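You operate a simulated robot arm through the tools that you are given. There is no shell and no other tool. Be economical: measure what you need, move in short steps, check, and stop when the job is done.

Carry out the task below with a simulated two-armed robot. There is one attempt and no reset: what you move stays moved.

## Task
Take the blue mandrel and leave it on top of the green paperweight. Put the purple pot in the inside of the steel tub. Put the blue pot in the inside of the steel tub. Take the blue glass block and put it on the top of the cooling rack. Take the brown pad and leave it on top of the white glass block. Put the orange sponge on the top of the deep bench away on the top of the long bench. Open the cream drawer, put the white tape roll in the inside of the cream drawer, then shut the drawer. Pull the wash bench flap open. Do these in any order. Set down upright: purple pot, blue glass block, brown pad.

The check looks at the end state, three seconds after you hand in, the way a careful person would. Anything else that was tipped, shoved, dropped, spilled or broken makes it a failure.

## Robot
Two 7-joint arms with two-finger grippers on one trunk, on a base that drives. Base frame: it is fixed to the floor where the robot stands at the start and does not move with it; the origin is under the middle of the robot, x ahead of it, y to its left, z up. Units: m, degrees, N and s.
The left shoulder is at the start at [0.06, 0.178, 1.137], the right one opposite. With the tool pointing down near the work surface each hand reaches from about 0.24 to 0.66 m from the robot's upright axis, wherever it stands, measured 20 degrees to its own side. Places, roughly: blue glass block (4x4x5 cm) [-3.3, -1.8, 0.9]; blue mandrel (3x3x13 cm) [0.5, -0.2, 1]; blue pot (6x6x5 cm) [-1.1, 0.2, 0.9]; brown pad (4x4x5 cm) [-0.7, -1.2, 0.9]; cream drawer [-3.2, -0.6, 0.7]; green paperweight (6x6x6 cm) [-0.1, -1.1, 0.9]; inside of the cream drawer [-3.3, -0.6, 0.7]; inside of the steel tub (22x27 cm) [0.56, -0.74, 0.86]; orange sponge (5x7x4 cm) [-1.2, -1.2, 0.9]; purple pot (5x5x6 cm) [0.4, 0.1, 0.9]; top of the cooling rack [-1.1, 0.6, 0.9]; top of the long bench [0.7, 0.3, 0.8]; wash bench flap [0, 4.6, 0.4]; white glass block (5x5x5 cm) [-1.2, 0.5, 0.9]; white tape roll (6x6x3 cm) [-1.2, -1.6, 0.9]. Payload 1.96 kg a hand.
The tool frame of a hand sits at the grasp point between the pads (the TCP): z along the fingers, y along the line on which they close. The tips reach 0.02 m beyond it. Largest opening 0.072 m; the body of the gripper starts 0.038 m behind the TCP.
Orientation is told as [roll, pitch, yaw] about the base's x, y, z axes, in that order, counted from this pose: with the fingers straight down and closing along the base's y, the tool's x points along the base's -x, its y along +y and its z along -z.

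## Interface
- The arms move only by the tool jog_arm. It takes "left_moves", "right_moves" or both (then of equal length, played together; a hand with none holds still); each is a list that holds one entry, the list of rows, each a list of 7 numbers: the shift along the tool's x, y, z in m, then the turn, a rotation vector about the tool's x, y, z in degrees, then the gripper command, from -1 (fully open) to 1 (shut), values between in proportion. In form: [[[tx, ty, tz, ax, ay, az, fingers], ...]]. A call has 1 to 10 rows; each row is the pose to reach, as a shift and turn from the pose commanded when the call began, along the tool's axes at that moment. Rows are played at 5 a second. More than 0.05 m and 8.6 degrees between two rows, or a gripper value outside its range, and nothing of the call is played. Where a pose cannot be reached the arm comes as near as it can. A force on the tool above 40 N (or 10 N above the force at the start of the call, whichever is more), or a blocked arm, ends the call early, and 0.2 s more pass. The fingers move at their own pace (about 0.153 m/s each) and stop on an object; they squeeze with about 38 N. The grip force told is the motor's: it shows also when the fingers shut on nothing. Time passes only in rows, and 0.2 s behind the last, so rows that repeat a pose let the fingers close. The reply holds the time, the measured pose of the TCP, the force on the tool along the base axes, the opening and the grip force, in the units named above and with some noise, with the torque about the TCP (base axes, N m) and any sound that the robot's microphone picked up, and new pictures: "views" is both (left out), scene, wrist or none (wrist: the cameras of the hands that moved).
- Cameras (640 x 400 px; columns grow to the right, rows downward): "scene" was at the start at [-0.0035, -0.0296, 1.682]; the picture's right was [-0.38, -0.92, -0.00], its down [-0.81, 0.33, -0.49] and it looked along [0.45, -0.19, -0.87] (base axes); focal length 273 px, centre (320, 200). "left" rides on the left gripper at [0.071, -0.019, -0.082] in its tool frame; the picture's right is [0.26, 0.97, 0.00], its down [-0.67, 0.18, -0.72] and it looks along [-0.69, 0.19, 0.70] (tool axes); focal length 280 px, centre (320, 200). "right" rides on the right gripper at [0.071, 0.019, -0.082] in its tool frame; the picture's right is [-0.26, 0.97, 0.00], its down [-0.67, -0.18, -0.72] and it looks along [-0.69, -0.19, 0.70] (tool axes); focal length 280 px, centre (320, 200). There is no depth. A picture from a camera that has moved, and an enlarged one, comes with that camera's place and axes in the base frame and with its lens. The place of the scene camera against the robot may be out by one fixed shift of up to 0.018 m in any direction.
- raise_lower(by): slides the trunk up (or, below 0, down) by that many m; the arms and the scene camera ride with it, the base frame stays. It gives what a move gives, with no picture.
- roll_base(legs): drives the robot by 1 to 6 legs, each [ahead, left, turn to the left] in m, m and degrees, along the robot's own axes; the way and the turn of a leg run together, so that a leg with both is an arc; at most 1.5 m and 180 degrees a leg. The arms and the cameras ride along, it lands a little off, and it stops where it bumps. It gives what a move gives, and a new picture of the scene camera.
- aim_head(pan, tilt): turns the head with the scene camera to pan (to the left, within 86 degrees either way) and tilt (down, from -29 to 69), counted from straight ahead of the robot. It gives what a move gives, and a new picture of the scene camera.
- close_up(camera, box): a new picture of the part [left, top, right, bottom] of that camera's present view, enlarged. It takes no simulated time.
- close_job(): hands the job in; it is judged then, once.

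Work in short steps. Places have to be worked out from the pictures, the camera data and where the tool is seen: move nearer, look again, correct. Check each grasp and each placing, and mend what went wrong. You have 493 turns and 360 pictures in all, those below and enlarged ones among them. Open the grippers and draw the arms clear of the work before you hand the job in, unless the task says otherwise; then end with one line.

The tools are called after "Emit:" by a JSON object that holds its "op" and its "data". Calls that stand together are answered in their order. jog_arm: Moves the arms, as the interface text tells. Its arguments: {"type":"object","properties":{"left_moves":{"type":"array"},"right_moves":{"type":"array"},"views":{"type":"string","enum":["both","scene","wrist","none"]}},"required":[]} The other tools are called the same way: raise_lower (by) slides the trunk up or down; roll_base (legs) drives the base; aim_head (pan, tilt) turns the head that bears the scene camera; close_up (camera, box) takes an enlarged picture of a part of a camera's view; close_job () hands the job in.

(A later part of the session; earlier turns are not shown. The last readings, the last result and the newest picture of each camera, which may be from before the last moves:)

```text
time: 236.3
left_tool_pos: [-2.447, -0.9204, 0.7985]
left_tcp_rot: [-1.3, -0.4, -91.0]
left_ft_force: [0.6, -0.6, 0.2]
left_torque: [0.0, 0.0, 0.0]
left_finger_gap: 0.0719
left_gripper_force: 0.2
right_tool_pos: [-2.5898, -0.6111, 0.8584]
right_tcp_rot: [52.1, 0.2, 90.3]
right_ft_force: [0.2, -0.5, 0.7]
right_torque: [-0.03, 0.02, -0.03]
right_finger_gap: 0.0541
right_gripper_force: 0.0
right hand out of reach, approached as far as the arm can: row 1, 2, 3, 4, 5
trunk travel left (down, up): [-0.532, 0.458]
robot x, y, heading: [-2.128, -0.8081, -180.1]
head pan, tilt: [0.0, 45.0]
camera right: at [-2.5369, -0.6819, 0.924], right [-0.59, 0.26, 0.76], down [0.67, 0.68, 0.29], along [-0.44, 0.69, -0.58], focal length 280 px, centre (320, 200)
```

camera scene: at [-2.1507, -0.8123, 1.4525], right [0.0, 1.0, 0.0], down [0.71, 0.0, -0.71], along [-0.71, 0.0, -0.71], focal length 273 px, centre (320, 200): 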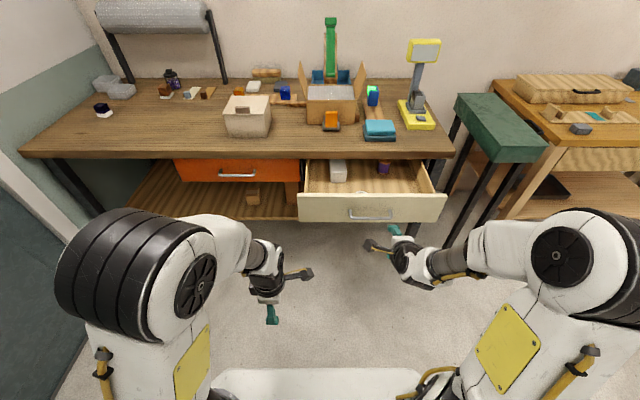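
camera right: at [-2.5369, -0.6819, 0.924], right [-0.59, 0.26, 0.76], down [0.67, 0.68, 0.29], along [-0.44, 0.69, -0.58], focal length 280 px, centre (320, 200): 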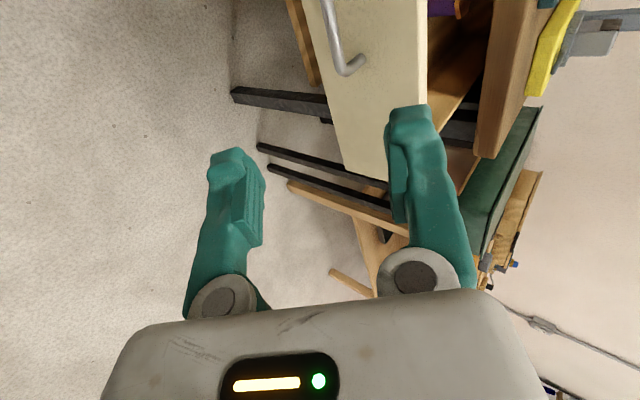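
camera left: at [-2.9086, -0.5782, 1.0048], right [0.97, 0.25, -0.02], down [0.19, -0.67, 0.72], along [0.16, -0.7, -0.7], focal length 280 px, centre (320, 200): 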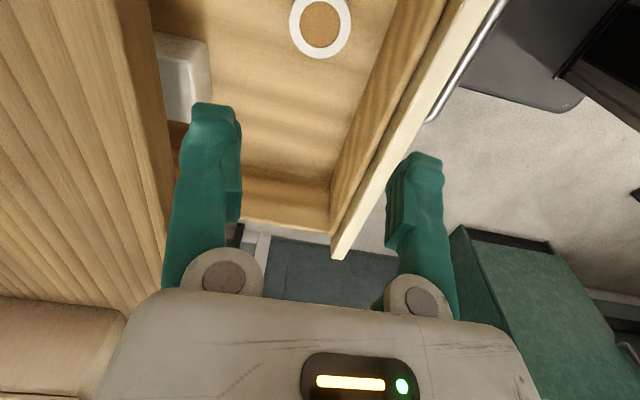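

This elbow posture is stuck. I'll instead roll the right gripper −90° about its own axis (pushing posture, closing sideways, as used for the mandrel) and shut the fingers to push.

Emit:
{"op": "jog_arm", "data": {"right_moves": [[[0, 0, 0, 0, 0, -8.5, 0], [0, 0, 0, 0, 0, -17, 1], [0, 0, 0, 0, 0, -25.5, 1], [0, 0, 0, 0, 0, -34, 1], [0, 0, 0, 0, 0, -42.5, 1], [0, 0, 0, 0, 0, -51, 1], [0, 0, 0, 0, 0, -59.5, 1], [0, 0, 0, 0, 0, -68, 1], [0, 0, 0, 0, 0, -76.5, 1], [0, 0, 0, 0, 0, -85, 1]]], "views": "both"}}

```text
time: 238.5
left_tool_pos: [-2.4473, -0.9202, 0.7989]
left_tcp_rot: [-1.2, -0.5, -91.0]
left_ft_force: [-0.3, 0.0, -0.3]
left_torque: [-0.04, 0.02, 0.01]
left_finger_gap: 0.0719
left_gripper_force: 0.1
right_tool_pos: [-2.5935, -0.6098, 0.8621]
right_tcp_rot: [6.3, -51.9, 172.3]
right_ft_force: [-0.7, 0.5, -0.2]
right_torque: [0.01, -0.02, 0.0]
right_finger_gap: 0.0
right_gripper_force: 29.6
trunk travel left (down, up): [-0.532, 0.458]
robot x, y, heading: [-2.1257, -0.8096, -179.8]
head pan, tilt: [0.0, 45.0]
camera scene: at [-2.1523, -0.8124, 1.4525], right [0.0, 1.0, 0.0], down [0.71, 0.0, -0.71], along [-0.71, 0.0, -0.71], focal length 273 px, centre (320, 200)
camera right: at [-2.4872, -0.6356, 0.857], right [-0.21, -0.94, 0.27], down [0.16, 0.24, 0.96], along [-0.97, 0.24, 0.1], focal length 280 px, centre (320, 200)
```

scene: 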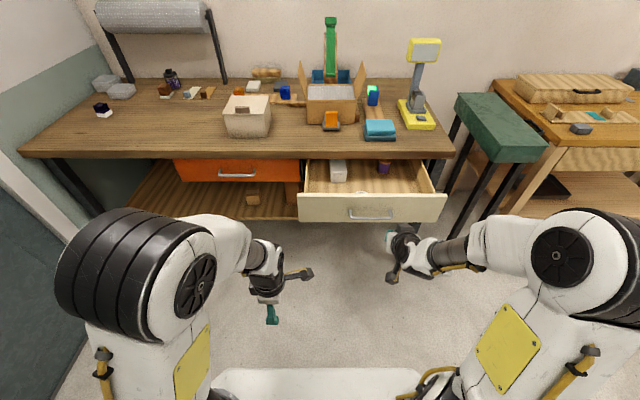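
right: 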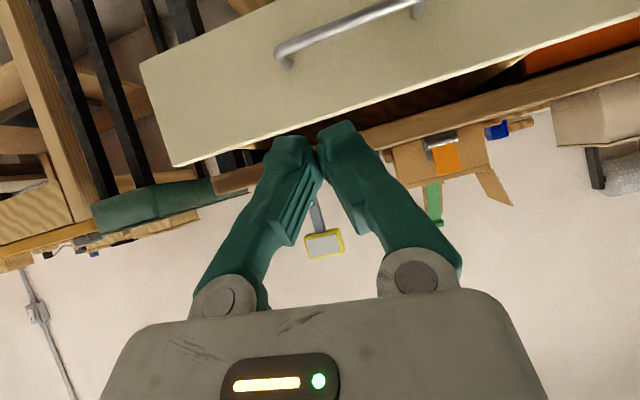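

Now I level the tool more and bring the closed fingertips in front of the drawer panel, just above the bar (z≈0.765).

Emit:
{"op": "jog_arm", "data": {"right_moves": [[[0.0, 0.005, 0.03, 0, -7, -2, 1], [0.0, 0.01, 0.06, 0, -14, -4, 1], [0.001, 0.015, 0.09, 0, -21, -5, 1], [0.002, 0.02, 0.12, 0, -28, -5, 1], [0.0023, 0.025, 0.154, 0, -28, -5, 1], [0.0023, 0.025, 0.154, 0, -28, -5, 1]]], "views": "both"}}

```text
time: 239.9
left_tool_pos: [-2.4466, -0.9195, 0.7983]
left_tcp_rot: [-1.3, -0.3, -91.0]
left_ft_force: [-0.3, 0.4, -1.2]
left_torque: [-0.03, 0.01, -0.02]
left_finger_gap: 0.0721
left_gripper_force: 0.0
right_tool_pos: [-2.6109, -0.5986, 0.9305]
right_tcp_rot: [-2.9, -80.1, -177.9]
right_ft_force: [1.0, -0.1, -0.6]
right_torque: [0.01, 0.05, 0.0]
right_finger_gap: 0.0
right_gripper_force: 29.3
right hand out of reach, approached as far as the arm can: row 1, 2, 3, 4, 5, 6
trunk travel left (down, up): [-0.532, 0.458]
robot x, y, heading: [-2.1231, -0.8117, -179.9]
head pan, tilt: [0.0, 45.0]
camera scene: at [-2.1522, -0.8121, 1.4525], right [0.0, 1.0, 0.0], down [0.71, 0.0, -0.71], along [-0.71, 0.0, -0.71], focal length 273 px, centre (320, 200)
camera right: at [-2.5178, -0.6186, 0.8745], right [-0.06, -0.97, 0.25], down [0.59, 0.17, 0.79], along [-0.8, 0.19, 0.56], focal length 280 px, centre (320, 200)
```

scene: 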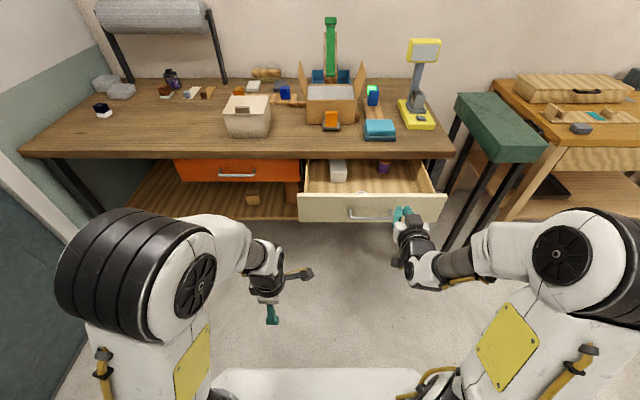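
right: 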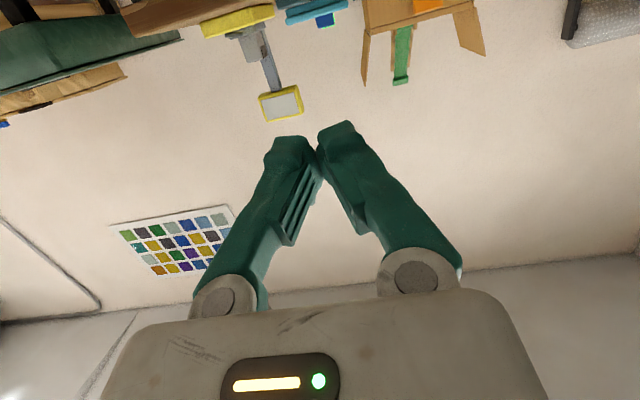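

Orientation is right; I lower the trunk to bring the fingertips to z≈0.765 instead.

Emit:
{"op": "raise_lower", "data": {"by": -0.165}}

Emit:
{"op": "roll_base", "data": {"legs": [[0.1, 0.03, 0]]}}

```text
time: 241.7
left_tool_pos: [-2.4466, -0.9196, 0.6331]
left_tcp_rot: [-1.2, -0.3, -91.0]
left_ft_force: [0.6, 0.5, -0.6]
left_torque: [0.01, 0.03, 0.01]
left_finger_gap: 0.0719
left_gripper_force: 0.0
right_tool_pos: [-2.6095, -0.5993, 0.7673]
right_tcp_rot: [-3.0, -80.2, -177.9]
right_ft_force: [-0.3, 0.1, 0.3]
right_torque: [0.04, -0.02, 0.02]
right_finger_gap: 0.0001
right_gripper_force: 29.3
trunk travel left (down, up): [-0.367, 0.623]
robot x, y, heading: [-2.126, -0.8095, -179.8]
head pan, tilt: [0.0, 45.0]
```

```text
time: 242.9
left_tool_pos: [-2.5457, -0.9507, 0.6327]
left_tcp_rot: [-1.2, -0.4, -90.9]
left_ft_force: [-0.7, 0.7, 0.6]
left_torque: [-0.02, -0.05, 0.0]
left_finger_gap: 0.0716
left_gripper_force: 0.1
right_tool_pos: [-2.7092, -0.6283, 0.7656]
right_tcp_rot: [-3.1, -80.0, -177.8]
right_ft_force: [-0.4, 0.2, 0.0]
right_torque: [0.03, 0.01, 0.04]
right_finger_gap: 0.0
right_gripper_force: 29.5
trunk travel left (down, up): [-0.367, 0.623]
robot x, y, heading: [-2.2242, -0.8349, -179.7]
head pan, tilt: [0.0, 45.0]
camera scene: at [-2.2519, -0.8428, 1.2875], right [0.0, 1.0, 0.0], down [0.71, 0.0, -0.71], along [-0.71, 0.0, -0.71], focal length 273 px, centre (320, 200)
```

scene: 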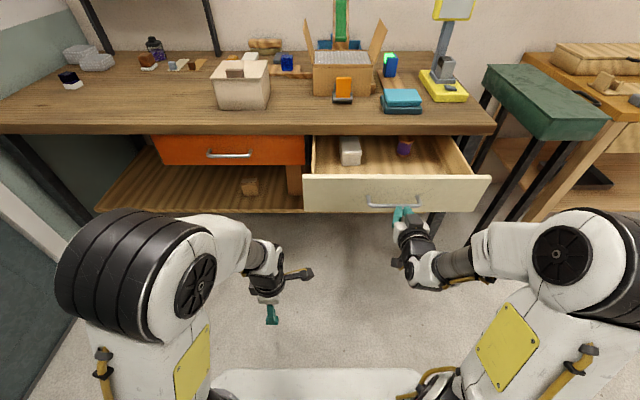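

Emit:
{"op": "roll_base", "data": {"legs": [[0.07, 0, 0]]}}

Emit:
{"op": "close_up", "data": {"camera": "scene", "box": [290, 130, 510, 270]}}

```text
time: 243.9
left_tool_pos: [-2.6163, -0.9509, 0.6318]
left_tcp_rot: [-1.2, -0.4, -90.9]
left_ft_force: [-0.8, 0.6, -0.2]
left_torque: [0.01, -0.01, 0.02]
left_finger_gap: 0.0721
left_gripper_force: 0.1
right_tool_pos: [-2.7784, -0.6307, 0.765]
right_tcp_rot: [-2.9, -80.0, -177.7]
right_ft_force: [-0.2, -1.2, -0.4]
right_torque: [0.03, -0.02, -0.02]
right_finger_gap: 0.0
right_gripper_force: 29.7
trunk travel left (down, up): [-0.367, 0.623]
robot x, y, heading: [-2.2917, -0.8369, -179.8]
head pan, tilt: [0.0, 45.0]
camera scene: at [-2.3216, -0.8427, 1.2875], right [0.0, 1.0, 0.0], down [0.71, 0.0, -0.71], along [-0.71, 0.0, -0.71], focal length 273 px, centre (320, 200)
```

scene: 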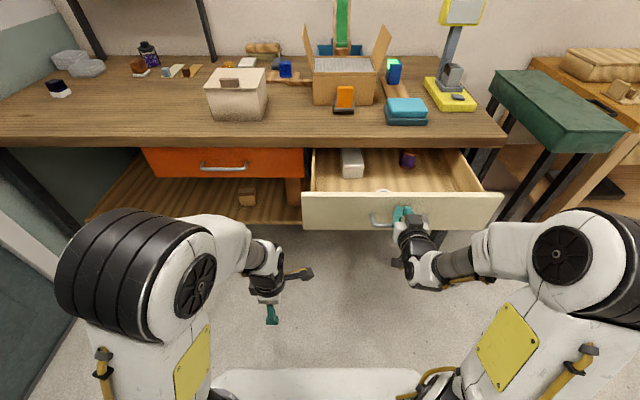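

```text
2.86 times, centred on (400, 200) of scene
camera zoom: at [-2.3216, -0.8427, 1.2875], right [0.0, 1.0, 0.0], down [0.71, 0.0, -0.71], along [-0.71, 0.0, -0.71], focal length 780 px, centre (91, 200)
```

zoom: 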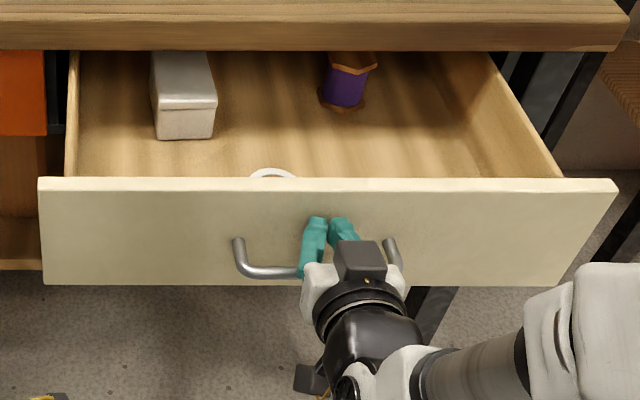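

Fingertips are at the panel just above the bar. I push by driving ahead.

Emit:
{"op": "roll_base", "data": {"legs": [[0.1, 0, 0]]}}

```text
time: 245.1
left_tool_pos: [-2.7161, -0.9513, 0.6317]
left_tcp_rot: [-1.3, -0.5, -90.9]
left_ft_force: [0.4, -0.7, -0.7]
left_torque: [-0.01, 0.02, -0.04]
left_finger_gap: 0.072
left_gripper_force: 0.0
right_tool_pos: [-2.8811, -0.6293, 0.7659]
right_tcp_rot: [-2.9, -80.1, -177.7]
right_ft_force: [0.1, 0.1, -0.2]
right_torque: [-0.01, 0.02, -0.04]
right_finger_gap: 0.0001
right_gripper_force: 29.4
trunk travel left (down, up): [-0.367, 0.623]
robot x, y, heading: [-2.3959, -0.8408, -179.6]
head pan, tilt: [0.0, 45.0]
camera scene: at [-2.4236, -0.8431, 1.2875], right [0.0, 1.0, 0.0], down [0.71, 0.0, -0.71], along [-0.71, 0.0, -0.71], focal length 273 px, centre (320, 200)
```

scene: 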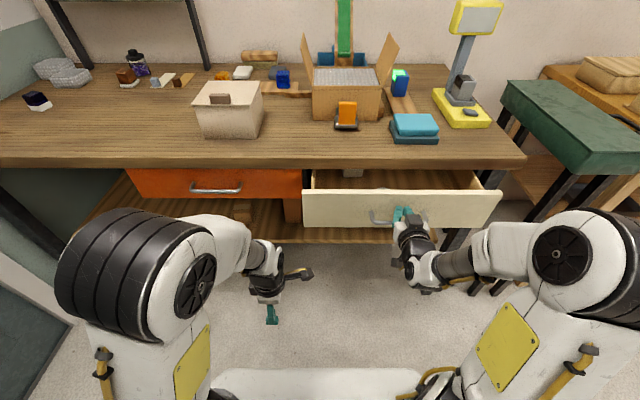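

The drawer slides in. I push another 12 cm.

Emit:
{"op": "roll_base", "data": {"legs": [[0.12, 0, 0]]}}

```text
time: 246.3
left_tool_pos: [-2.838, -0.951, 0.6338]
left_tcp_rot: [-1.3, -0.4, -90.9]
left_ft_force: [-0.7, 0.1, -0.1]
left_torque: [0.02, 0.01, -0.03]
left_finger_gap: 0.0721
left_gripper_force: 0.1
right_tool_pos: [-3.002, -0.63, 0.7646]
right_tcp_rot: [-2.9, -80.0, -177.8]
right_ft_force: [0.2, -0.4, -0.4]
right_torque: [0.0, 0.0, 0.0]
right_finger_gap: 0.0002
right_gripper_force: 29.7
trunk travel left (down, up): [-0.367, 0.623]
robot x, y, heading: [-2.5132, -0.8394, -179.8]
head pan, tilt: [0.0, 45.0]
camera scene: at [-2.5439, -0.8436, 1.2875], right [0.0, 1.0, 0.0], down [0.71, 0.0, -0.71], along [-0.71, 0.0, -0.71], focal length 273 px, centre (320, 200)
```

scene: 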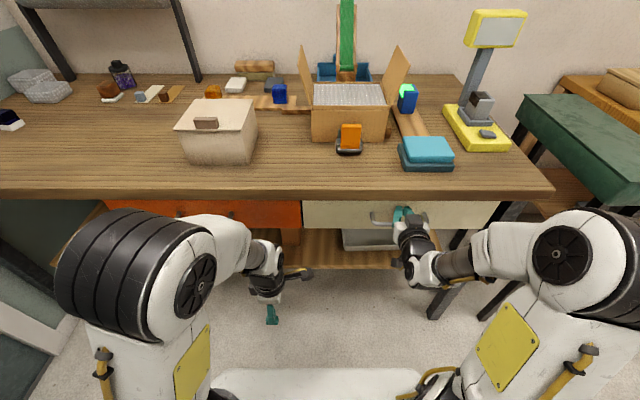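

Nearly shut. I finish with a gentle arm push until it stops.

Emit:
{"op": "jog_arm", "data": {"right_moves": [[[0.0, 0, 0.005, 0, 0, 0, 1], [0, 0, 0.01, 0, 0, 0, 1], [0, 0, 0.015, 0, 0, 0, 1], [0, 0, 0.02, 0, 0, 0, 1], [0, 0, 0.025, 0, 0, 0, 1], [0, 0, 0.03, 0, 0, 0, 1]]], "views": "scene"}}

Emit:
{"op": "close_up", "data": {"camera": "scene", "box": [180, 170, 540, 280]}}

```text
time: 247.7
left_tool_pos: [-2.835, -0.9509, 0.6349]
left_tcp_rot: [-1.6, -0.3, -91.0]
left_ft_force: [-0.5, -0.1, 0.4]
left_torque: [0.0, -0.03, 0.03]
left_finger_gap: 0.0722
left_gripper_force: 0.1
right_tool_pos: [-3.0136, -0.629, 0.7735]
right_tcp_rot: [-2.3, -79.5, -178.4]
right_ft_force: [17.1, 0.3, 3.6]
right_torque: [-0.2, 0.14, 0.04]
right_finger_gap: 0.0063
right_gripper_force: 29.9
right hand out of reach, approached as far as the arm can: row 2, 3, 4, 5, 6
trunk travel left (down, up): [-0.367, 0.623]
robot x, y, heading: [-2.5151, -0.8388, -179.8]
head pan, tilt: [0.0, 45.0]
stopped in row 6 (right hand): the force on the tool passed its limit at 48 N (the readings are from after the stop); the commanded pose is now the measured one
camera scene: at [-2.5391, -0.8438, 1.2879], right [0.0, 1.0, 0.0], down [0.71, 0.0, -0.71], along [-0.71, 0.0, -0.71], focal length 273 px, centre (320, 200)
```

scene: 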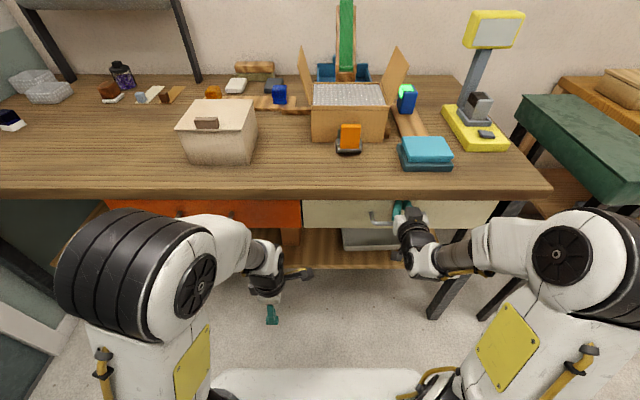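

```text
1.78 times, centred on (360, 225) of scene
camera zoom: at [-2.5391, -0.8438, 1.2879], right [0.0, 1.0, 0.0], down [0.71, 0.0, -0.71], along [-0.71, 0.0, -0.71], focal length 486 px, centre (249, 156)
```

zoom: 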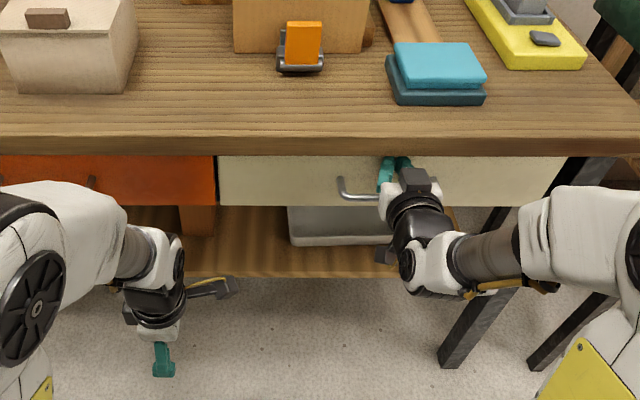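

The drawer is shut, flush with its neighbour. I back off, and raise the trunk again.

Emit:
{"op": "roll_base", "data": {"legs": [[-0.3, 0, 0]]}}

Emit:
{"op": "raise_lower", "data": {"by": 0.415}}

Emit:
{"op": "jog_arm", "data": {"right_moves": [[[0, 0, 0, 0, 8, 0, 0], [0, 0, 0, 0, 16, 0, -1], [0, 0, 0, 0, 24, 0, -1], [0, 0, 0, 0, 32, 0, -1], [0, 0, 0, 0, 40, 0, -1], [0, 0, -0.02, 0, 48, 0, -1], [0, 0, -0.05, 0, 56, 0, -1], [0, 0, -0.08, 0, 64, 0, -1], [0, 0, -0.11, 0, 72, 0, -1], [0, 0, -0.14, 0, 79, 0, -1]]], "views": "scene"}}

```text
time: 249.7
left_tool_pos: [-2.5337, -0.9502, 0.6341]
left_tcp_rot: [-1.3, -0.3, -91.1]
left_ft_force: [0.1, 1.1, -0.1]
left_torque: [-0.01, 0.02, -0.02]
left_finger_gap: 0.0721
left_gripper_force: 0.0
right_tool_pos: [-2.713, -0.627, 0.773]
right_tcp_rot: [-2.3, -79.3, -178.6]
right_ft_force: [0.1, -0.5, 0.6]
right_torque: [0.02, 0.01, 0.01]
right_finger_gap: 0.0
right_gripper_force: 29.6
trunk travel left (down, up): [-0.367, 0.623]
robot x, y, heading: [-2.2169, -0.8348, 179.9]
head pan, tilt: [0.0, 45.0]
camera scene: at [-2.2397, -0.8431, 1.2875], right [0.0, 1.0, 0.0], down [0.71, 0.0, -0.71], along [-0.71, 0.0, -0.71], focal length 273 px, centre (320, 200)
```

scene: 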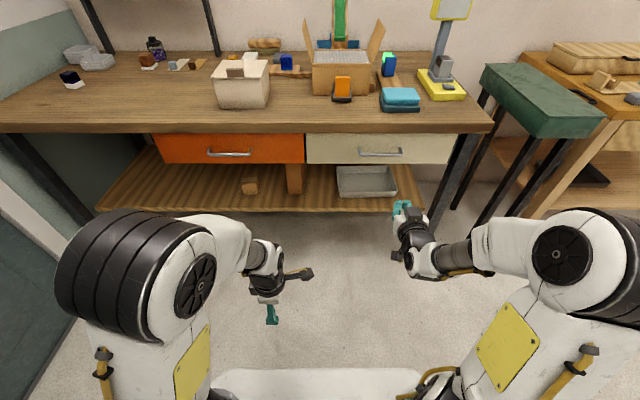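

```text
refused: 0.415 is not a number from -0.4 to 0.4
```

```text
time: 251.9
left_tool_pos: [-2.5343, -0.9478, 0.6334]
left_tcp_rot: [-1.4, -0.6, -91.1]
left_ft_force: [0.7, -1.0, 0.9]
left_torque: [-0.01, -0.03, 0.0]
left_finger_gap: 0.0721
left_gripper_force: 0.0
right_tool_pos: [-2.5435, -0.5799, 0.7534]
right_tcp_rot: [-0.3, -0.8, 179.3]
right_ft_force: [0.6, 1.4, -0.4]
right_torque: [-0.03, 0.04, -0.03]
right_finger_gap: 0.0722
right_gripper_force: 0.0
right hand out of reach, approached as far as the arm can: row 9, 10
trunk travel left (down, up): [-0.367, 0.623]
robot x, y, heading: [-2.2107, -0.8371, -179.8]
head pan, tilt: [0.0, 45.0]
camera scene: at [-2.2396, -0.8403, 1.2875], right [0.0, 1.0, 0.0], down [0.71, 0.0, -0.71], along [-0.71, 0.0, -0.71], focal length 273 px, centre (320, 200)
```

scene: 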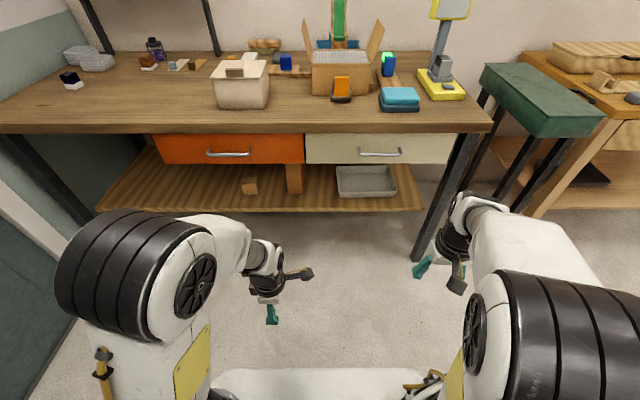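

Emit:
{"op": "raise_lower", "data": {"by": 0.4}}

Emit:
{"op": "roll_base", "data": {"legs": [[0, 0.75, 0], [0.3, 0, 0]]}}

```text
time: 255.8
left_tool_pos: [-2.5353, -0.9501, 1.033]
left_tcp_rot: [-1.4, -0.4, -91.1]
left_ft_force: [0.7, 0.0, 0.2]
left_torque: [0.03, 0.0, -0.05]
left_finger_gap: 0.0721
left_gripper_force: 0.1
right_tool_pos: [-2.5443, -0.5819, 1.1538]
right_tcp_rot: [-0.4, -0.9, 179.1]
right_ft_force: [0.2, -0.1, -0.6]
right_torque: [0.03, 0.0, 0.0]
right_finger_gap: 0.072
right_gripper_force: 0.2
trunk travel left (down, up): [-0.767, 0.223]
robot x, y, heading: [-2.2128, -0.8364, 180.0]
head pan, tilt: [0.0, 45.0]
```

```text
time: 261.5
left_tool_pos: [-2.8417, -1.6987, 1.0345]
left_tcp_rot: [-1.3, -0.4, -91.2]
left_ft_force: [-0.5, -0.7, -0.2]
left_torque: [-0.05, -0.01, -0.01]
left_finger_gap: 0.0721
left_gripper_force: 0.0
right_tool_pos: [-2.852, -1.3285, 1.1535]
right_tcp_rot: [-0.5, -0.8, 179.2]
right_ft_force: [0.6, 0.0, 0.5]
right_torque: [0.0, -0.01, -0.01]
right_finger_gap: 0.0721
right_gripper_force: 0.1
trunk travel left (down, up): [-0.767, 0.223]
robot x, y, heading: [-2.5224, -1.5893, 180.1]
head pan, tilt: [0.0, 45.0]
camera scene: at [-2.5475, -1.5916, 1.6875], right [0.0, 1.0, 0.0], down [0.71, 0.0, -0.71], along [-0.71, 0.0, -0.71], focal length 273 px, centre (320, 200)
```

scene: 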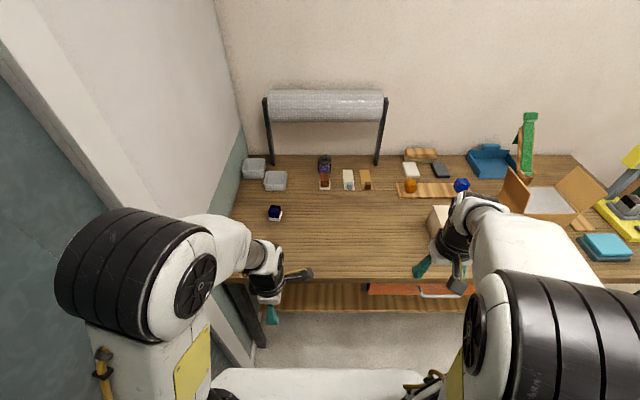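

Emit:
{"op": "close_up", "data": {"camera": "scene", "box": [220, 150, 380, 250]}}

Emit:
{"op": "roll_base", "data": {"legs": [[0.16, 0, 0]]}}

```text
4.00 times, centred on (300, 200) of scene
camera zoom: at [-2.5475, -1.5916, 1.6875], right [0.0, 1.0, 0.0], down [0.71, 0.0, -0.71], along [-0.71, 0.0, -0.71], focal length 1092 px, centre (400, 200)
```

zoom: 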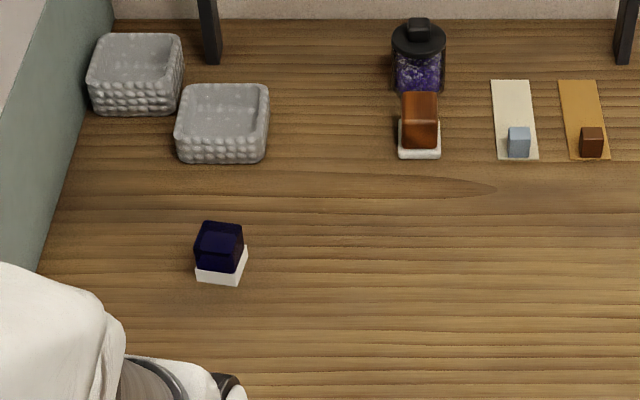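

```text
time: 262.9
left_tool_pos: [-3.0038, -1.6975, 1.0334]
left_tcp_rot: [-1.4, -0.4, -91.2]
left_ft_force: [0.9, -0.4, 0.3]
left_torque: [0.02, 0.03, 0.02]
left_finger_gap: 0.0719
left_gripper_force: 0.1
right_tool_pos: [-3.0121, -1.3284, 1.1544]
right_tcp_rot: [-0.5, -1.0, 179.3]
right_ft_force: [-0.2, 0.0, 0.7]
right_torque: [0.0, 0.0, 0.0]
right_finger_gap: 0.0724
right_gripper_force: 0.1
trunk travel left (down, up): [-0.767, 0.223]
robot x, y, heading: [-2.6836, -1.5848, 179.9]
head pan, tilt: [0.0, 45.0]
camera scene: at [-2.7094, -1.5915, 1.6875], right [0.0, 1.0, 0.0], down [0.71, 0.0, -0.71], along [-0.71, 0.0, -0.71], focal length 273 px, centre (320, 200)
```

scene: 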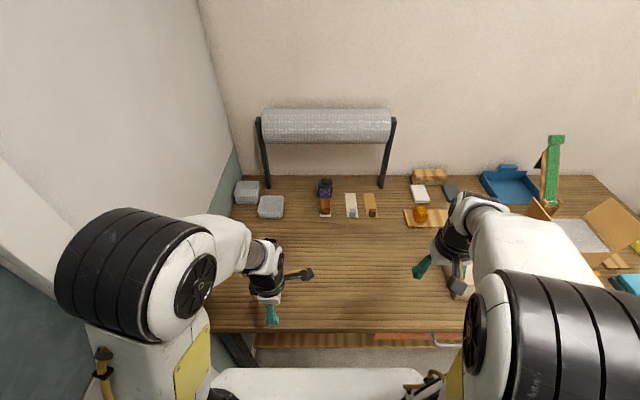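

The blue glass block (navy on a white base) is at about (−3.267, −1.774), turned ~−9°. I bring the left hand over it.

Emit:
{"op": "jog_arm", "data": {"left_moves": [[[-0.012, -0.045, 0, 0, 0, 2, -1], [-0.025, -0.09, 0.005, 0, 0, 4, -1], [-0.04, -0.135, 0.01, 0, 0, 6, -1], [-0.055, -0.175, 0.02, 0, 0, 8, -1], [-0.07, -0.215, 0.03, 0, 0, 9, -1], [-0.0815, -0.25, 0.04, 0, 0, 9, -1]]], "views": "wrist"}}

```text
time: 264.3
left_tool_pos: [-3.2578, -1.7746, 0.9991]
left_tcp_rot: [-1.1, -0.5, -100.2]
left_ft_force: [-0.3, 0.6, 0.1]
left_torque: [0.0, -0.05, -0.01]
left_finger_gap: 0.072
left_gripper_force: 0.1
right_tool_pos: [-3.0146, -1.3293, 1.1535]
right_tcp_rot: [-0.5, -0.9, 179.3]
right_ft_force: [-0.1, -0.2, -0.5]
right_torque: [-0.03, -0.02, 0.0]
right_finger_gap: 0.0722
right_gripper_force: 0.0
trunk travel left (down, up): [-0.767, 0.223]
robot x, y, heading: [-2.6856, -1.5862, 179.8]
head pan, tilt: [0.0, 45.0]
camera left: at [-3.2609, -1.7007, 1.0797], right [1.0, 0.09, -0.02], down [0.08, -0.69, 0.72], along [0.05, -0.72, -0.7], focal length 280 px, centre (320, 200)
```

left: 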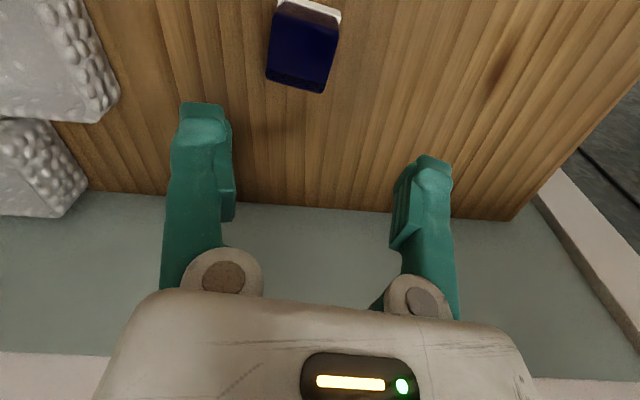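

Emit:
{"op": "jog_arm", "data": {"left_moves": [[[0.008, -0.0136, 0.03, 0, 0, 0, -1], [0.008, -0.0136, 0.07, 0, 0, 0, -1], [0.008, -0.0136, 0.1, 0, 0, 0, -1], [0.008, -0.0136, 0.114, 0, 0, 0, -1], [0.008, -0.0136, 0.114, 0, 0, 0, 0], [0.008, -0.0136, 0.114, 0, 0, 0, 1], [0.008, -0.0136, 0.114, 0, 0, 0, 1]]], "views": "wrist"}}

```text
time: 265.9
left_tool_pos: [-3.2725, -1.7644, 0.8858]
left_tcp_rot: [-1.3, -0.7, -100.2]
left_ft_force: [0.4, 0.1, 0.1]
left_torque: [0.01, -0.01, 0.02]
left_finger_gap: 0.039
left_gripper_force: 38.3
right_tool_pos: [-3.0149, -1.329, 1.1538]
right_tcp_rot: [-0.4, -0.8, 179.3]
right_ft_force: [-0.2, 1.3, 0.2]
right_torque: [-0.01, -0.03, 0.0]
right_finger_gap: 0.0718
right_gripper_force: 0.0
trunk travel left (down, up): [-0.767, 0.223]
robot x, y, heading: [-2.6883, -1.5843, 180.1]
head pan, tilt: [0.0, 45.0]
camera left: at [-3.2761, -1.6911, 0.966], right [1.0, 0.09, -0.02], down [0.08, -0.69, 0.72], along [0.05, -0.72, -0.69], focal length 280 px, centre (320, 200)
```

left: 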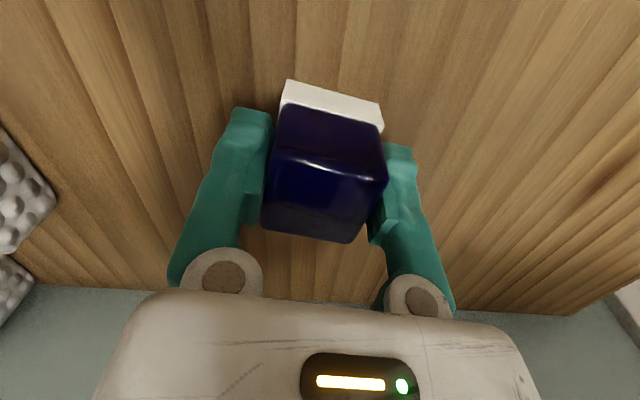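

Gripped at 39 mm. I lift and draw it back.

Emit:
{"op": "jog_arm", "data": {"left_moves": [[[0, 0, -0.04, 0, 0, 0, 1], [0, 0, -0.08, 0, 0, 0, 1], [0.0, 0.03, -0.11, 0, 0, 0, 1], [0.01, 0.07, -0.13, 0, 0, 0, 1], [0.02, 0.11, -0.15, 0, 0, 0, 1], [0.03, 0.15, -0.17, 0, 0, 0, 1], [0.04, 0.19, -0.19, 0, 0, 0, 1], [0.04, 0.23, -0.2, 0, 0, 0, 1]]], "views": "wrist"}}

```text
time: 267.7
left_tool_pos: [-3.0353, -1.7643, 1.0793]
left_tcp_rot: [-1.4, -0.6, -100.2]
left_ft_force: [-0.5, 0.4, -1.9]
left_torque: [0.02, -0.02, -0.05]
left_finger_gap: 0.0391
left_gripper_force: 38.0
right_tool_pos: [-3.0127, -1.3308, 1.1533]
right_tcp_rot: [-0.5, -0.9, 179.2]
right_ft_force: [0.8, 0.3, 0.2]
right_torque: [0.0, 0.04, 0.01]
right_finger_gap: 0.0719
right_gripper_force: 0.0
trunk travel left (down, up): [-0.767, 0.223]
robot x, y, heading: [-2.6828, -1.5898, 180.2]
head pan, tilt: [0.0, 45.0]
camera left: at [-3.0379, -1.6907, 1.16], right [1.0, 0.09, -0.02], down [0.08, -0.69, 0.72], along [0.05, -0.72, -0.7], focal length 280 px, centre (320, 200)
```

left: 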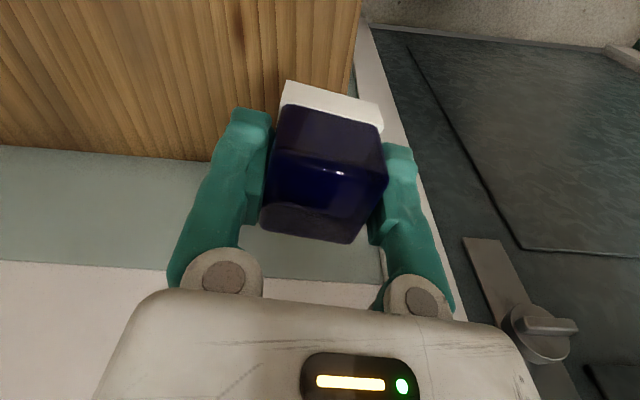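

Block held. I drive back to the cooling-rack table's west side.

Emit:
{"op": "roll_base", "data": {"legs": [[-0.35, 0, 0], [0, -1.5, 0], [0, 0, 179]]}}

```text
time: 284.3
left_tool_pos: [-1.9607, 0.0701, 1.078]
left_tcp_rot: [-1.2, -0.6, 76.5]
left_ft_force: [-0.6, -1.0, -1.9]
left_torque: [0.02, 0.04, 0.0]
left_finger_gap: 0.039
left_gripper_force: 38.0
right_tool_pos: [-2.0073, -0.3634, 1.1537]
right_tcp_rot: [-0.5, -0.9, -4.1]
right_ft_force: [0.1, 0.0, -0.2]
right_torque: [0.0, -0.01, -0.01]
right_finger_gap: 0.0721
right_gripper_force: 0.0
trunk travel left (down, up): [-0.767, 0.223]
robot x, y, heading: [-2.3214, -0.0883, -3.1]
head pan, tilt: [0.0, 45.0]
camera scene: at [-2.3044, -0.0918, 1.6875], right [-0.06, -1.0, 0.0], down [-0.71, 0.04, -0.71], along [0.71, -0.04, -0.71], focal length 273 px, centre (320, 200)
```

scene: 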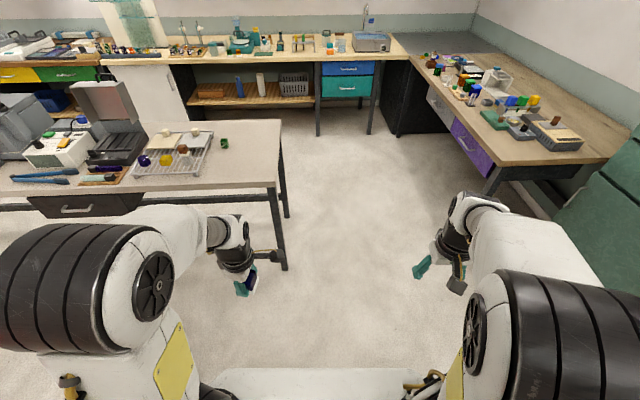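

I plan to set the block in the free strip of the rack at about (−1.145, 0.518), between the row of blocks and the boards. Driving into position.

Emit:
{"op": "roll_base", "data": {"legs": [[0, 0.46, 3.1], [0.59, 0, 0]]}}

Emit:
{"op": "close_up", "data": {"camera": "scene", "box": [180, 150, 380, 290]}}

```text
time: 289.9
left_tool_pos: [-1.369, 0.5316, 1.0789]
left_tcp_rot: [-1.1, -0.6, 79.3]
left_ft_force: [-0.1, 1.3, -2.4]
left_torque: [0.01, 0.0, -0.01]
left_finger_gap: 0.0392
left_gripper_force: 37.9
right_tool_pos: [-1.3953, 0.0963, 1.1532]
right_tcp_rot: [-0.5, -1.0, -1.2]
right_ft_force: [-0.5, 0.7, 0.5]
right_torque: [-0.02, -0.01, 0.02]
right_finger_gap: 0.072
right_gripper_force: 0.1
trunk travel left (down, up): [-0.767, 0.223]
robot x, y, heading: [-1.7173, 0.3572, -0.6]
head pan, tilt: [0.0, 45.0]
camera scene: at [-1.705, 0.3526, 1.6875], right [-0.01, -1.0, 0.0], down [-0.71, 0.01, -0.71], along [0.71, -0.01, -0.71], focal length 273 px, centre (320, 200)
```

scene: 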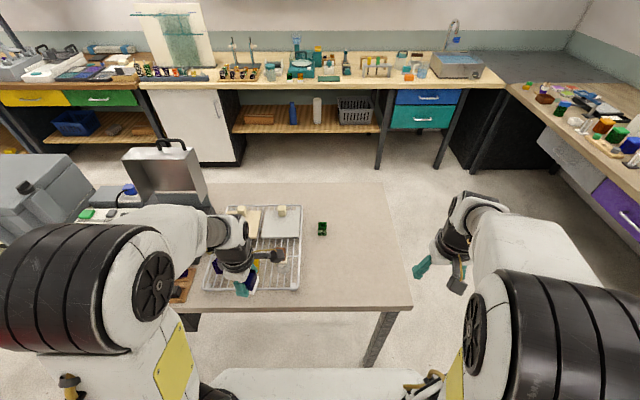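

```text
2.86 times, centred on (280, 220) of scene
camera zoom: at [-1.705, 0.3526, 1.6875], right [-0.01, -1.0, 0.0], down [-0.71, 0.01, -0.71], along [0.71, -0.01, -0.71], focal length 780 px, centre (434, 143)
```

zoom: 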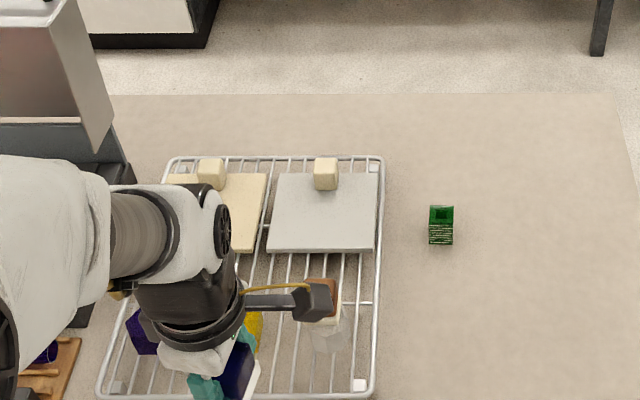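

Emit:
{"op": "jog_arm", "data": {"left_moves": [[[-0.005, -0.04, 0.0, 0, 0, -2, 1], [-0.01, -0.08, 0.0, 0, 0, -4, 1], [-0.015, -0.12, 0.01, 0, 0, -6, 1], [-0.02, -0.16, 0.02, 0, 0, -8, 1], [-0.025, -0.2, 0.03, 0, 0, -10, 1], [-0.028, -0.2227, 0.05, 0, 0, -10.7, 1]]], "views": "both"}}

```text
time: 291.3
left_tool_pos: [-1.1434, 0.5175, 1.0324]
left_tcp_rot: [-1.3, -0.3, 90.2]
left_ft_force: [-0.8, 0.1, -1.9]
left_torque: [0.02, 0.0, -0.01]
left_finger_gap: 0.0387
left_gripper_force: 37.8
right_tool_pos: [-1.3946, 0.0979, 1.1534]
right_tcp_rot: [-0.5, -0.8, -1.3]
right_ft_force: [-0.5, -0.2, -0.7]
right_torque: [0.0, 0.05, -0.02]
right_finger_gap: 0.0718
right_gripper_force: 0.1
trunk travel left (down, up): [-0.767, 0.223]
robot x, y, heading: [-1.7248, 0.3553, -0.7]
head pan, tilt: [0.0, 45.0]
camera scene: at [-1.7031, 0.3544, 1.6875], right [-0.01, -1.0, 0.0], down [-0.71, 0.01, -0.71], along [0.71, -0.01, -0.71], focal length 273 px, centre (320, 200)
camera left: at [-1.1246, 0.4475, 1.1132], right [-0.96, -0.26, -0.02], down [-0.2, 0.67, 0.71], along [-0.17, 0.69, -0.7], focal length 280 px, centre (320, 200)
```

scene: 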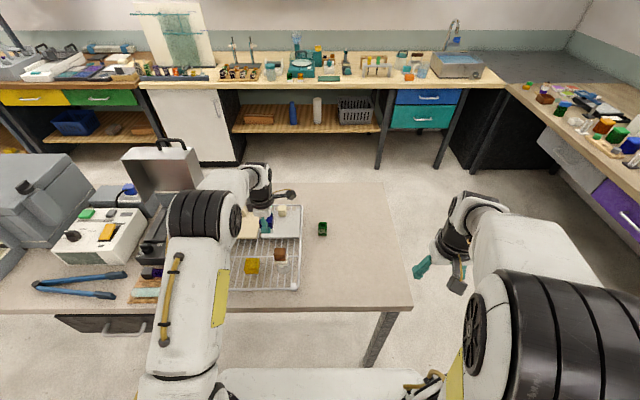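
left: 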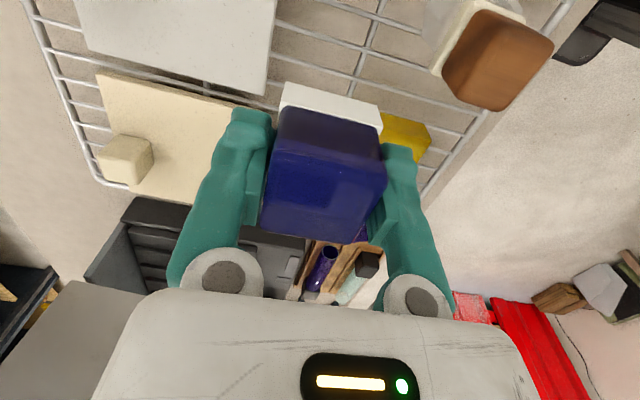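

Landing spot is clear on both sides. I shift 5 mm west and lower to contact.

Emit:
{"op": "jog_arm", "data": {"left_moves": [[[0, 0.006, 0.04, 0, 0, 0, 1], [0, 0.006, 0.08, 0, 0, 0, 1], [0, 0.006, 0.1, 0, 0, 0, 1], [0, 0.006, 0.11, 0, 0, 0, 1], [0, 0.006, 0.116, 0, 0, 0, 1], [0, 0.006, 0.122, 0, 0, 0, 1], [0, 0.006, 0.128, 0, 0, 0, 1]]], "views": "wrist"}}

```text
time: 292.9
left_tool_pos: [-1.1491, 0.5182, 0.9084]
left_tcp_rot: [-1.5, -0.4, 90.1]
left_ft_force: [-0.3, -1.8, 23.9]
left_torque: [-0.07, 0.49, 0.0]
left_finger_gap: 0.039
left_gripper_force: 37.9
right_tool_pos: [-1.3977, 0.0955, 1.1552]
right_tcp_rot: [-0.4, -1.0, -1.3]
right_ft_force: [-0.2, -0.4, -0.5]
right_torque: [0.01, 0.01, -0.01]
right_finger_gap: 0.0719
right_gripper_force: 0.0
trunk travel left (down, up): [-0.767, 0.223]
robot x, y, heading: [-1.7246, 0.3571, -1.0]
head pan, tilt: [0.0, 45.0]
camera left: at [-1.1303, 0.4458, 0.9893], right [-0.96, -0.26, -0.03], down [-0.2, 0.67, 0.72], along [-0.17, 0.7, -0.7], focal length 280 px, centre (320, 200)
```

left: 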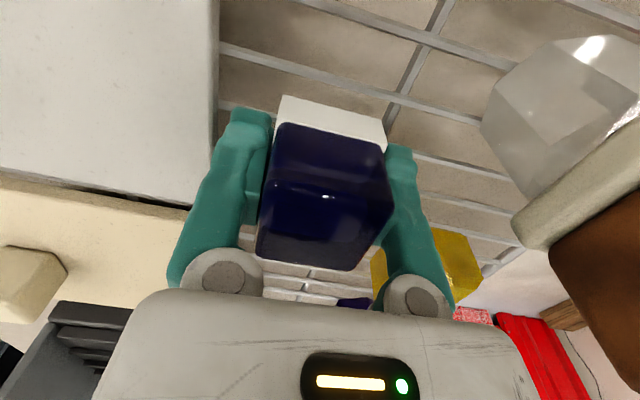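

In contact. I ease up 2 mm, open slightly and rise straight up.

Emit:
{"op": "jog_arm", "data": {"left_moves": [[[0, 0, -0.004, 0, 0, 0, 1], [0, 0, -0.004, 0, 0, 0, 0.2], [0, 0, -0.004, 0, 0, 0, -0.4], [0, 0, -0.004, 0, 0, 0, -0.4], [0, 0, -0.03, 0, 0, 0, -0.4], [0, 0, -0.07, 0, 0, 0, -0.4], [0, 0, -0.11, 0, 0, 0, -0.4]]], "views": "wrist"}}

```text
time: 294.5
left_tool_pos: [-1.153, 0.5159, 1.016]
left_tcp_rot: [-1.3, -0.5, 90.1]
left_ft_force: [0.1, -0.1, -0.1]
left_torque: [-0.01, 0.0, -0.01]
left_finger_gap: 0.0501
left_gripper_force: 0.0
right_tool_pos: [-1.3956, 0.0963, 1.1544]
right_tcp_rot: [-0.5, -0.9, -1.3]
right_ft_force: [-0.2, -0.5, -0.5]
right_torque: [0.02, -0.02, 0.0]
right_finger_gap: 0.0721
right_gripper_force: 0.1
trunk travel left (down, up): [-0.767, 0.223]
robot x, y, heading: [-1.7207, 0.3568, -0.5]
head pan, tilt: [0.0, 45.0]
camera left: at [-1.1339, 0.4445, 1.0966], right [-0.96, -0.26, -0.02], down [-0.2, 0.67, 0.72], along [-0.17, 0.69, -0.7], focal length 280 px, centre (320, 200)
```

left: 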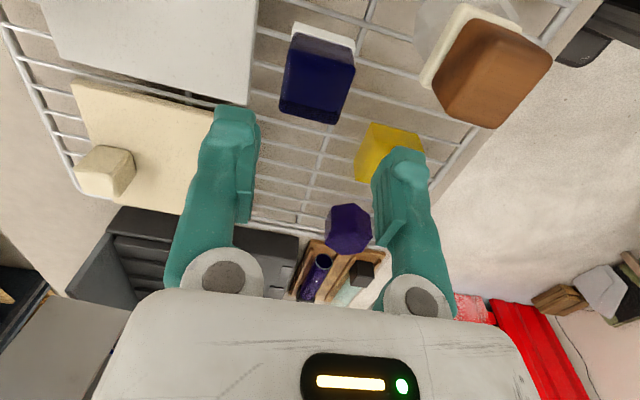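

The blue block stands upright on the rack. I retract the left hand.

Emit:
{"op": "jog_arm", "data": {"left_moves": [[[0, 0.02, -0.03, 0, 0, 0, -0.4], [-0.01, 0.06, -0.05, 0, 0, 0, -0.4], [-0.02, 0.1, -0.06, 0, 0, 0, -0.6], [-0.03, 0.14, -0.08, 0, 0, 0, -1], [-0.04, 0.18, -0.09, 0, 0, 0, -1], [-0.05, 0.22, -0.1, 0, 0, 0, -1], [-0.06, 0.25, -0.1, 0, 0, 0, -1]]], "views": "scene"}}

Emit:
{"op": "close_up", "data": {"camera": "scene", "box": [200, 180, 340, 300]}}

```text
time: 296.1
left_tool_pos: [-1.4036, 0.5777, 1.1097]
left_tcp_rot: [-1.3, -0.3, 90.0]
left_ft_force: [-0.6, 0.3, 0.4]
left_torque: [0.01, -0.02, 0.03]
left_finger_gap: 0.072
left_gripper_force: 0.1
right_tool_pos: [-1.3964, 0.0966, 1.1555]
right_tcp_rot: [-0.5, -1.0, -1.3]
right_ft_force: [0.0, 0.0, 0.2]
right_torque: [0.0, -0.02, -0.03]
right_finger_gap: 0.0716
right_gripper_force: 0.1
trunk travel left (down, up): [-0.767, 0.223]
robot x, y, heading: [-1.7239, 0.3563, -0.4]
head pan, tilt: [0.0, 45.0]
camera scene: at [-1.7065, 0.3529, 1.6875], right [-0.01, -1.0, 0.0], down [-0.71, 0.01, -0.71], along [0.71, -0.01, -0.71], focal length 273 px, centre (320, 200)
```

scene: 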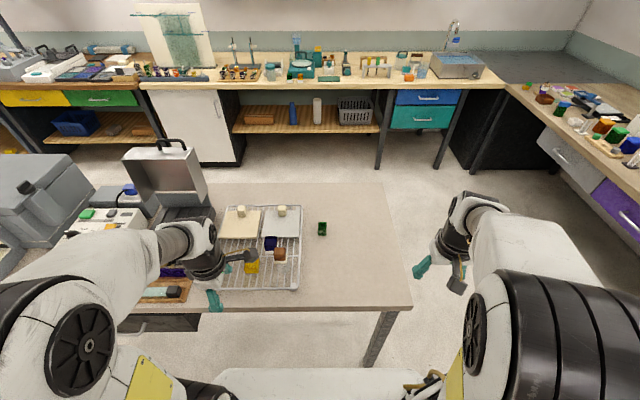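

```text
3.33 times, centred on (270, 240) of scene
camera zoom: at [-1.7065, 0.3529, 1.6875], right [-0.01, -1.0, 0.0], down [-0.71, 0.01, -0.71], along [0.71, -0.01, -0.71], focal length 910 px, centre (487, 67)
```

zoom: 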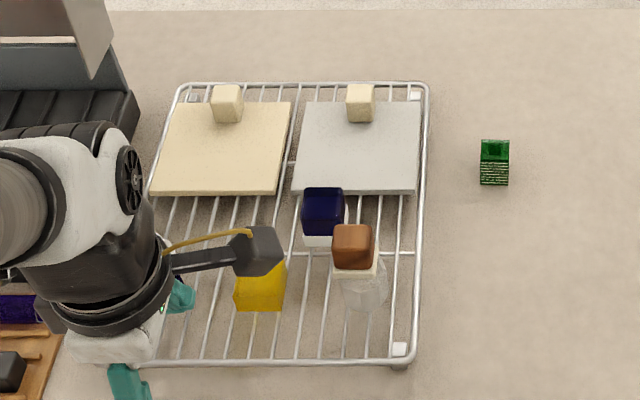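

All table work is done; now the wash bench flap. I drive around the table's south end and up the east corridor.

Emit:
{"op": "roll_base", "data": {"legs": [[-0.3, 0, 0.4], [0, -0.83, 0], [1.2, 0, 0], [0.65, 0, 0], [0, 0, 90]]}}

Emit:
{"op": "aim_head", "data": {"pan": 0, "tilt": 25}}

```text
time: 314.9
left_tool_pos: [-0.4051, -0.1107, 1.1099]
left_tcp_rot: [-1.3, -0.5, -177.6]
left_ft_force: [-0.2, 0.3, -0.5]
left_torque: [0.0, 0.0, -0.01]
left_finger_gap: 0.0716
left_gripper_force: 0.1
right_tool_pos: [0.0749, -0.0835, 1.1538]
right_tcp_rot: [-0.5, -0.8, 91.1]
right_ft_force: [0.0, 0.1, 0.1]
right_torque: [-0.01, 0.02, 0.03]
right_finger_gap: 0.072
right_gripper_force: 0.1
trunk travel left (down, up): [-0.767, 0.223]
robot x, y, heading: [-0.1742, -0.4201, 91.9]
head pan, tilt: [0.0, 45.0]
camera scene: at [-0.1765, -0.4039, 1.6875], right [1.0, 0.03, 0.0], down [0.02, -0.71, -0.71], along [-0.02, 0.71, -0.71], focal length 273 px, centre (320, 200)
```

scene: 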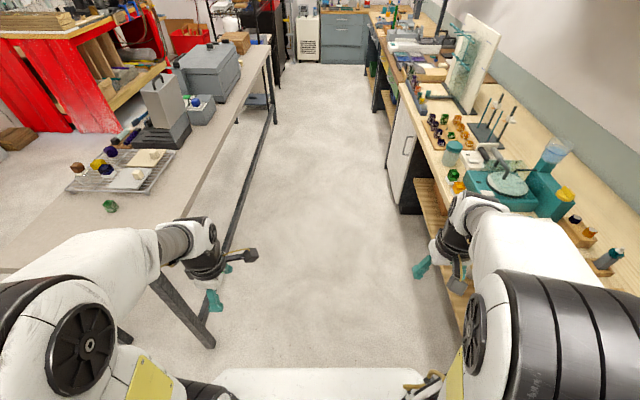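

```text
time: 315.7
left_tool_pos: [-0.4038, -0.1108, 1.1095]
left_tcp_rot: [-1.4, -0.5, -177.6]
left_ft_force: [-0.3, -0.6, 0.7]
left_torque: [-0.01, -0.01, -0.01]
left_finger_gap: 0.0717
left_gripper_force: 0.1
right_tool_pos: [0.0747, -0.0831, 1.1538]
right_tcp_rot: [-0.5, -0.8, 91.0]
right_ft_force: [-0.1, 0.2, 0.0]
right_torque: [0.03, 0.0, 0.01]
right_finger_gap: 0.0722
right_gripper_force: 0.0
trunk travel left (down, up): [-0.767, 0.223]
robot x, y, heading: [-0.1688, -0.4241, 91.9]
head pan, tilt: [0.0, 25.0]
camera scene: at [-0.1769, -0.3931, 1.718], right [1.0, 0.03, 0.0], down [0.01, -0.42, -0.91], along [-0.03, 0.91, -0.42], focal length 273 px, centre (320, 200)
```

scene: 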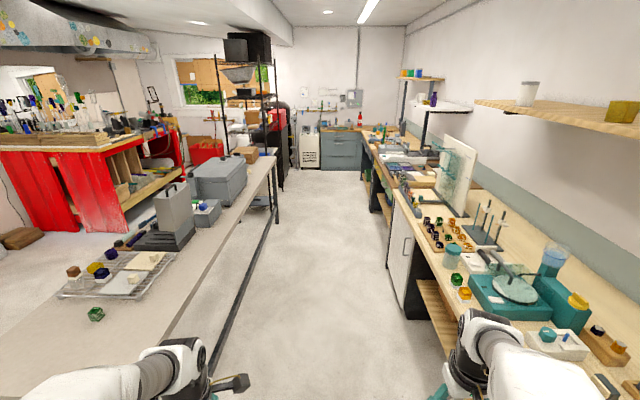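

The corridor to the wash bench is clear. I drive up it.

Emit:
{"op": "roll_base", "data": {"legs": [[0.1, 0, -1.9], [1.3, 0, 0], [1.4, 0, 0]]}}

```text
time: 329.8
left_tool_pos: [-0.4658, 2.7363, 1.1101]
left_tcp_rot: [-1.3, -0.4, -177.4]
left_ft_force: [-0.8, -0.8, -0.3]
left_torque: [0.0, 0.0, -0.01]
left_finger_gap: 0.072
left_gripper_force: 0.0
right_tool_pos: [0.014, 2.7652, 1.1538]
right_tcp_rot: [-0.5, -0.8, 91.4]
right_ft_force: [0.0, 0.4, -0.8]
right_torque: [0.01, 0.04, 0.0]
right_finger_gap: 0.0719
right_gripper_force: 0.1
trunk travel left (down, up): [-0.767, 0.223]
robot x, y, heading: [-0.2308, 2.4251, 92.2]
head pan, tilt: [0.0, 25.0]
camera scene: at [-0.2363, 2.4543, 1.7181], right [1.0, 0.04, 0.0], down [0.02, -0.42, -0.91], along [-0.03, 0.91, -0.42], focal length 273 px, centre (320, 200)
```

scene: 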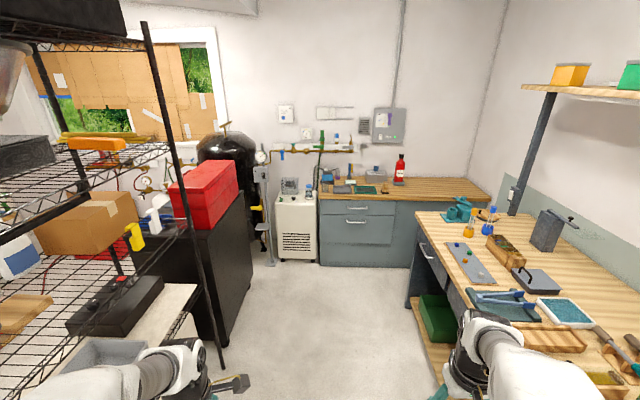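

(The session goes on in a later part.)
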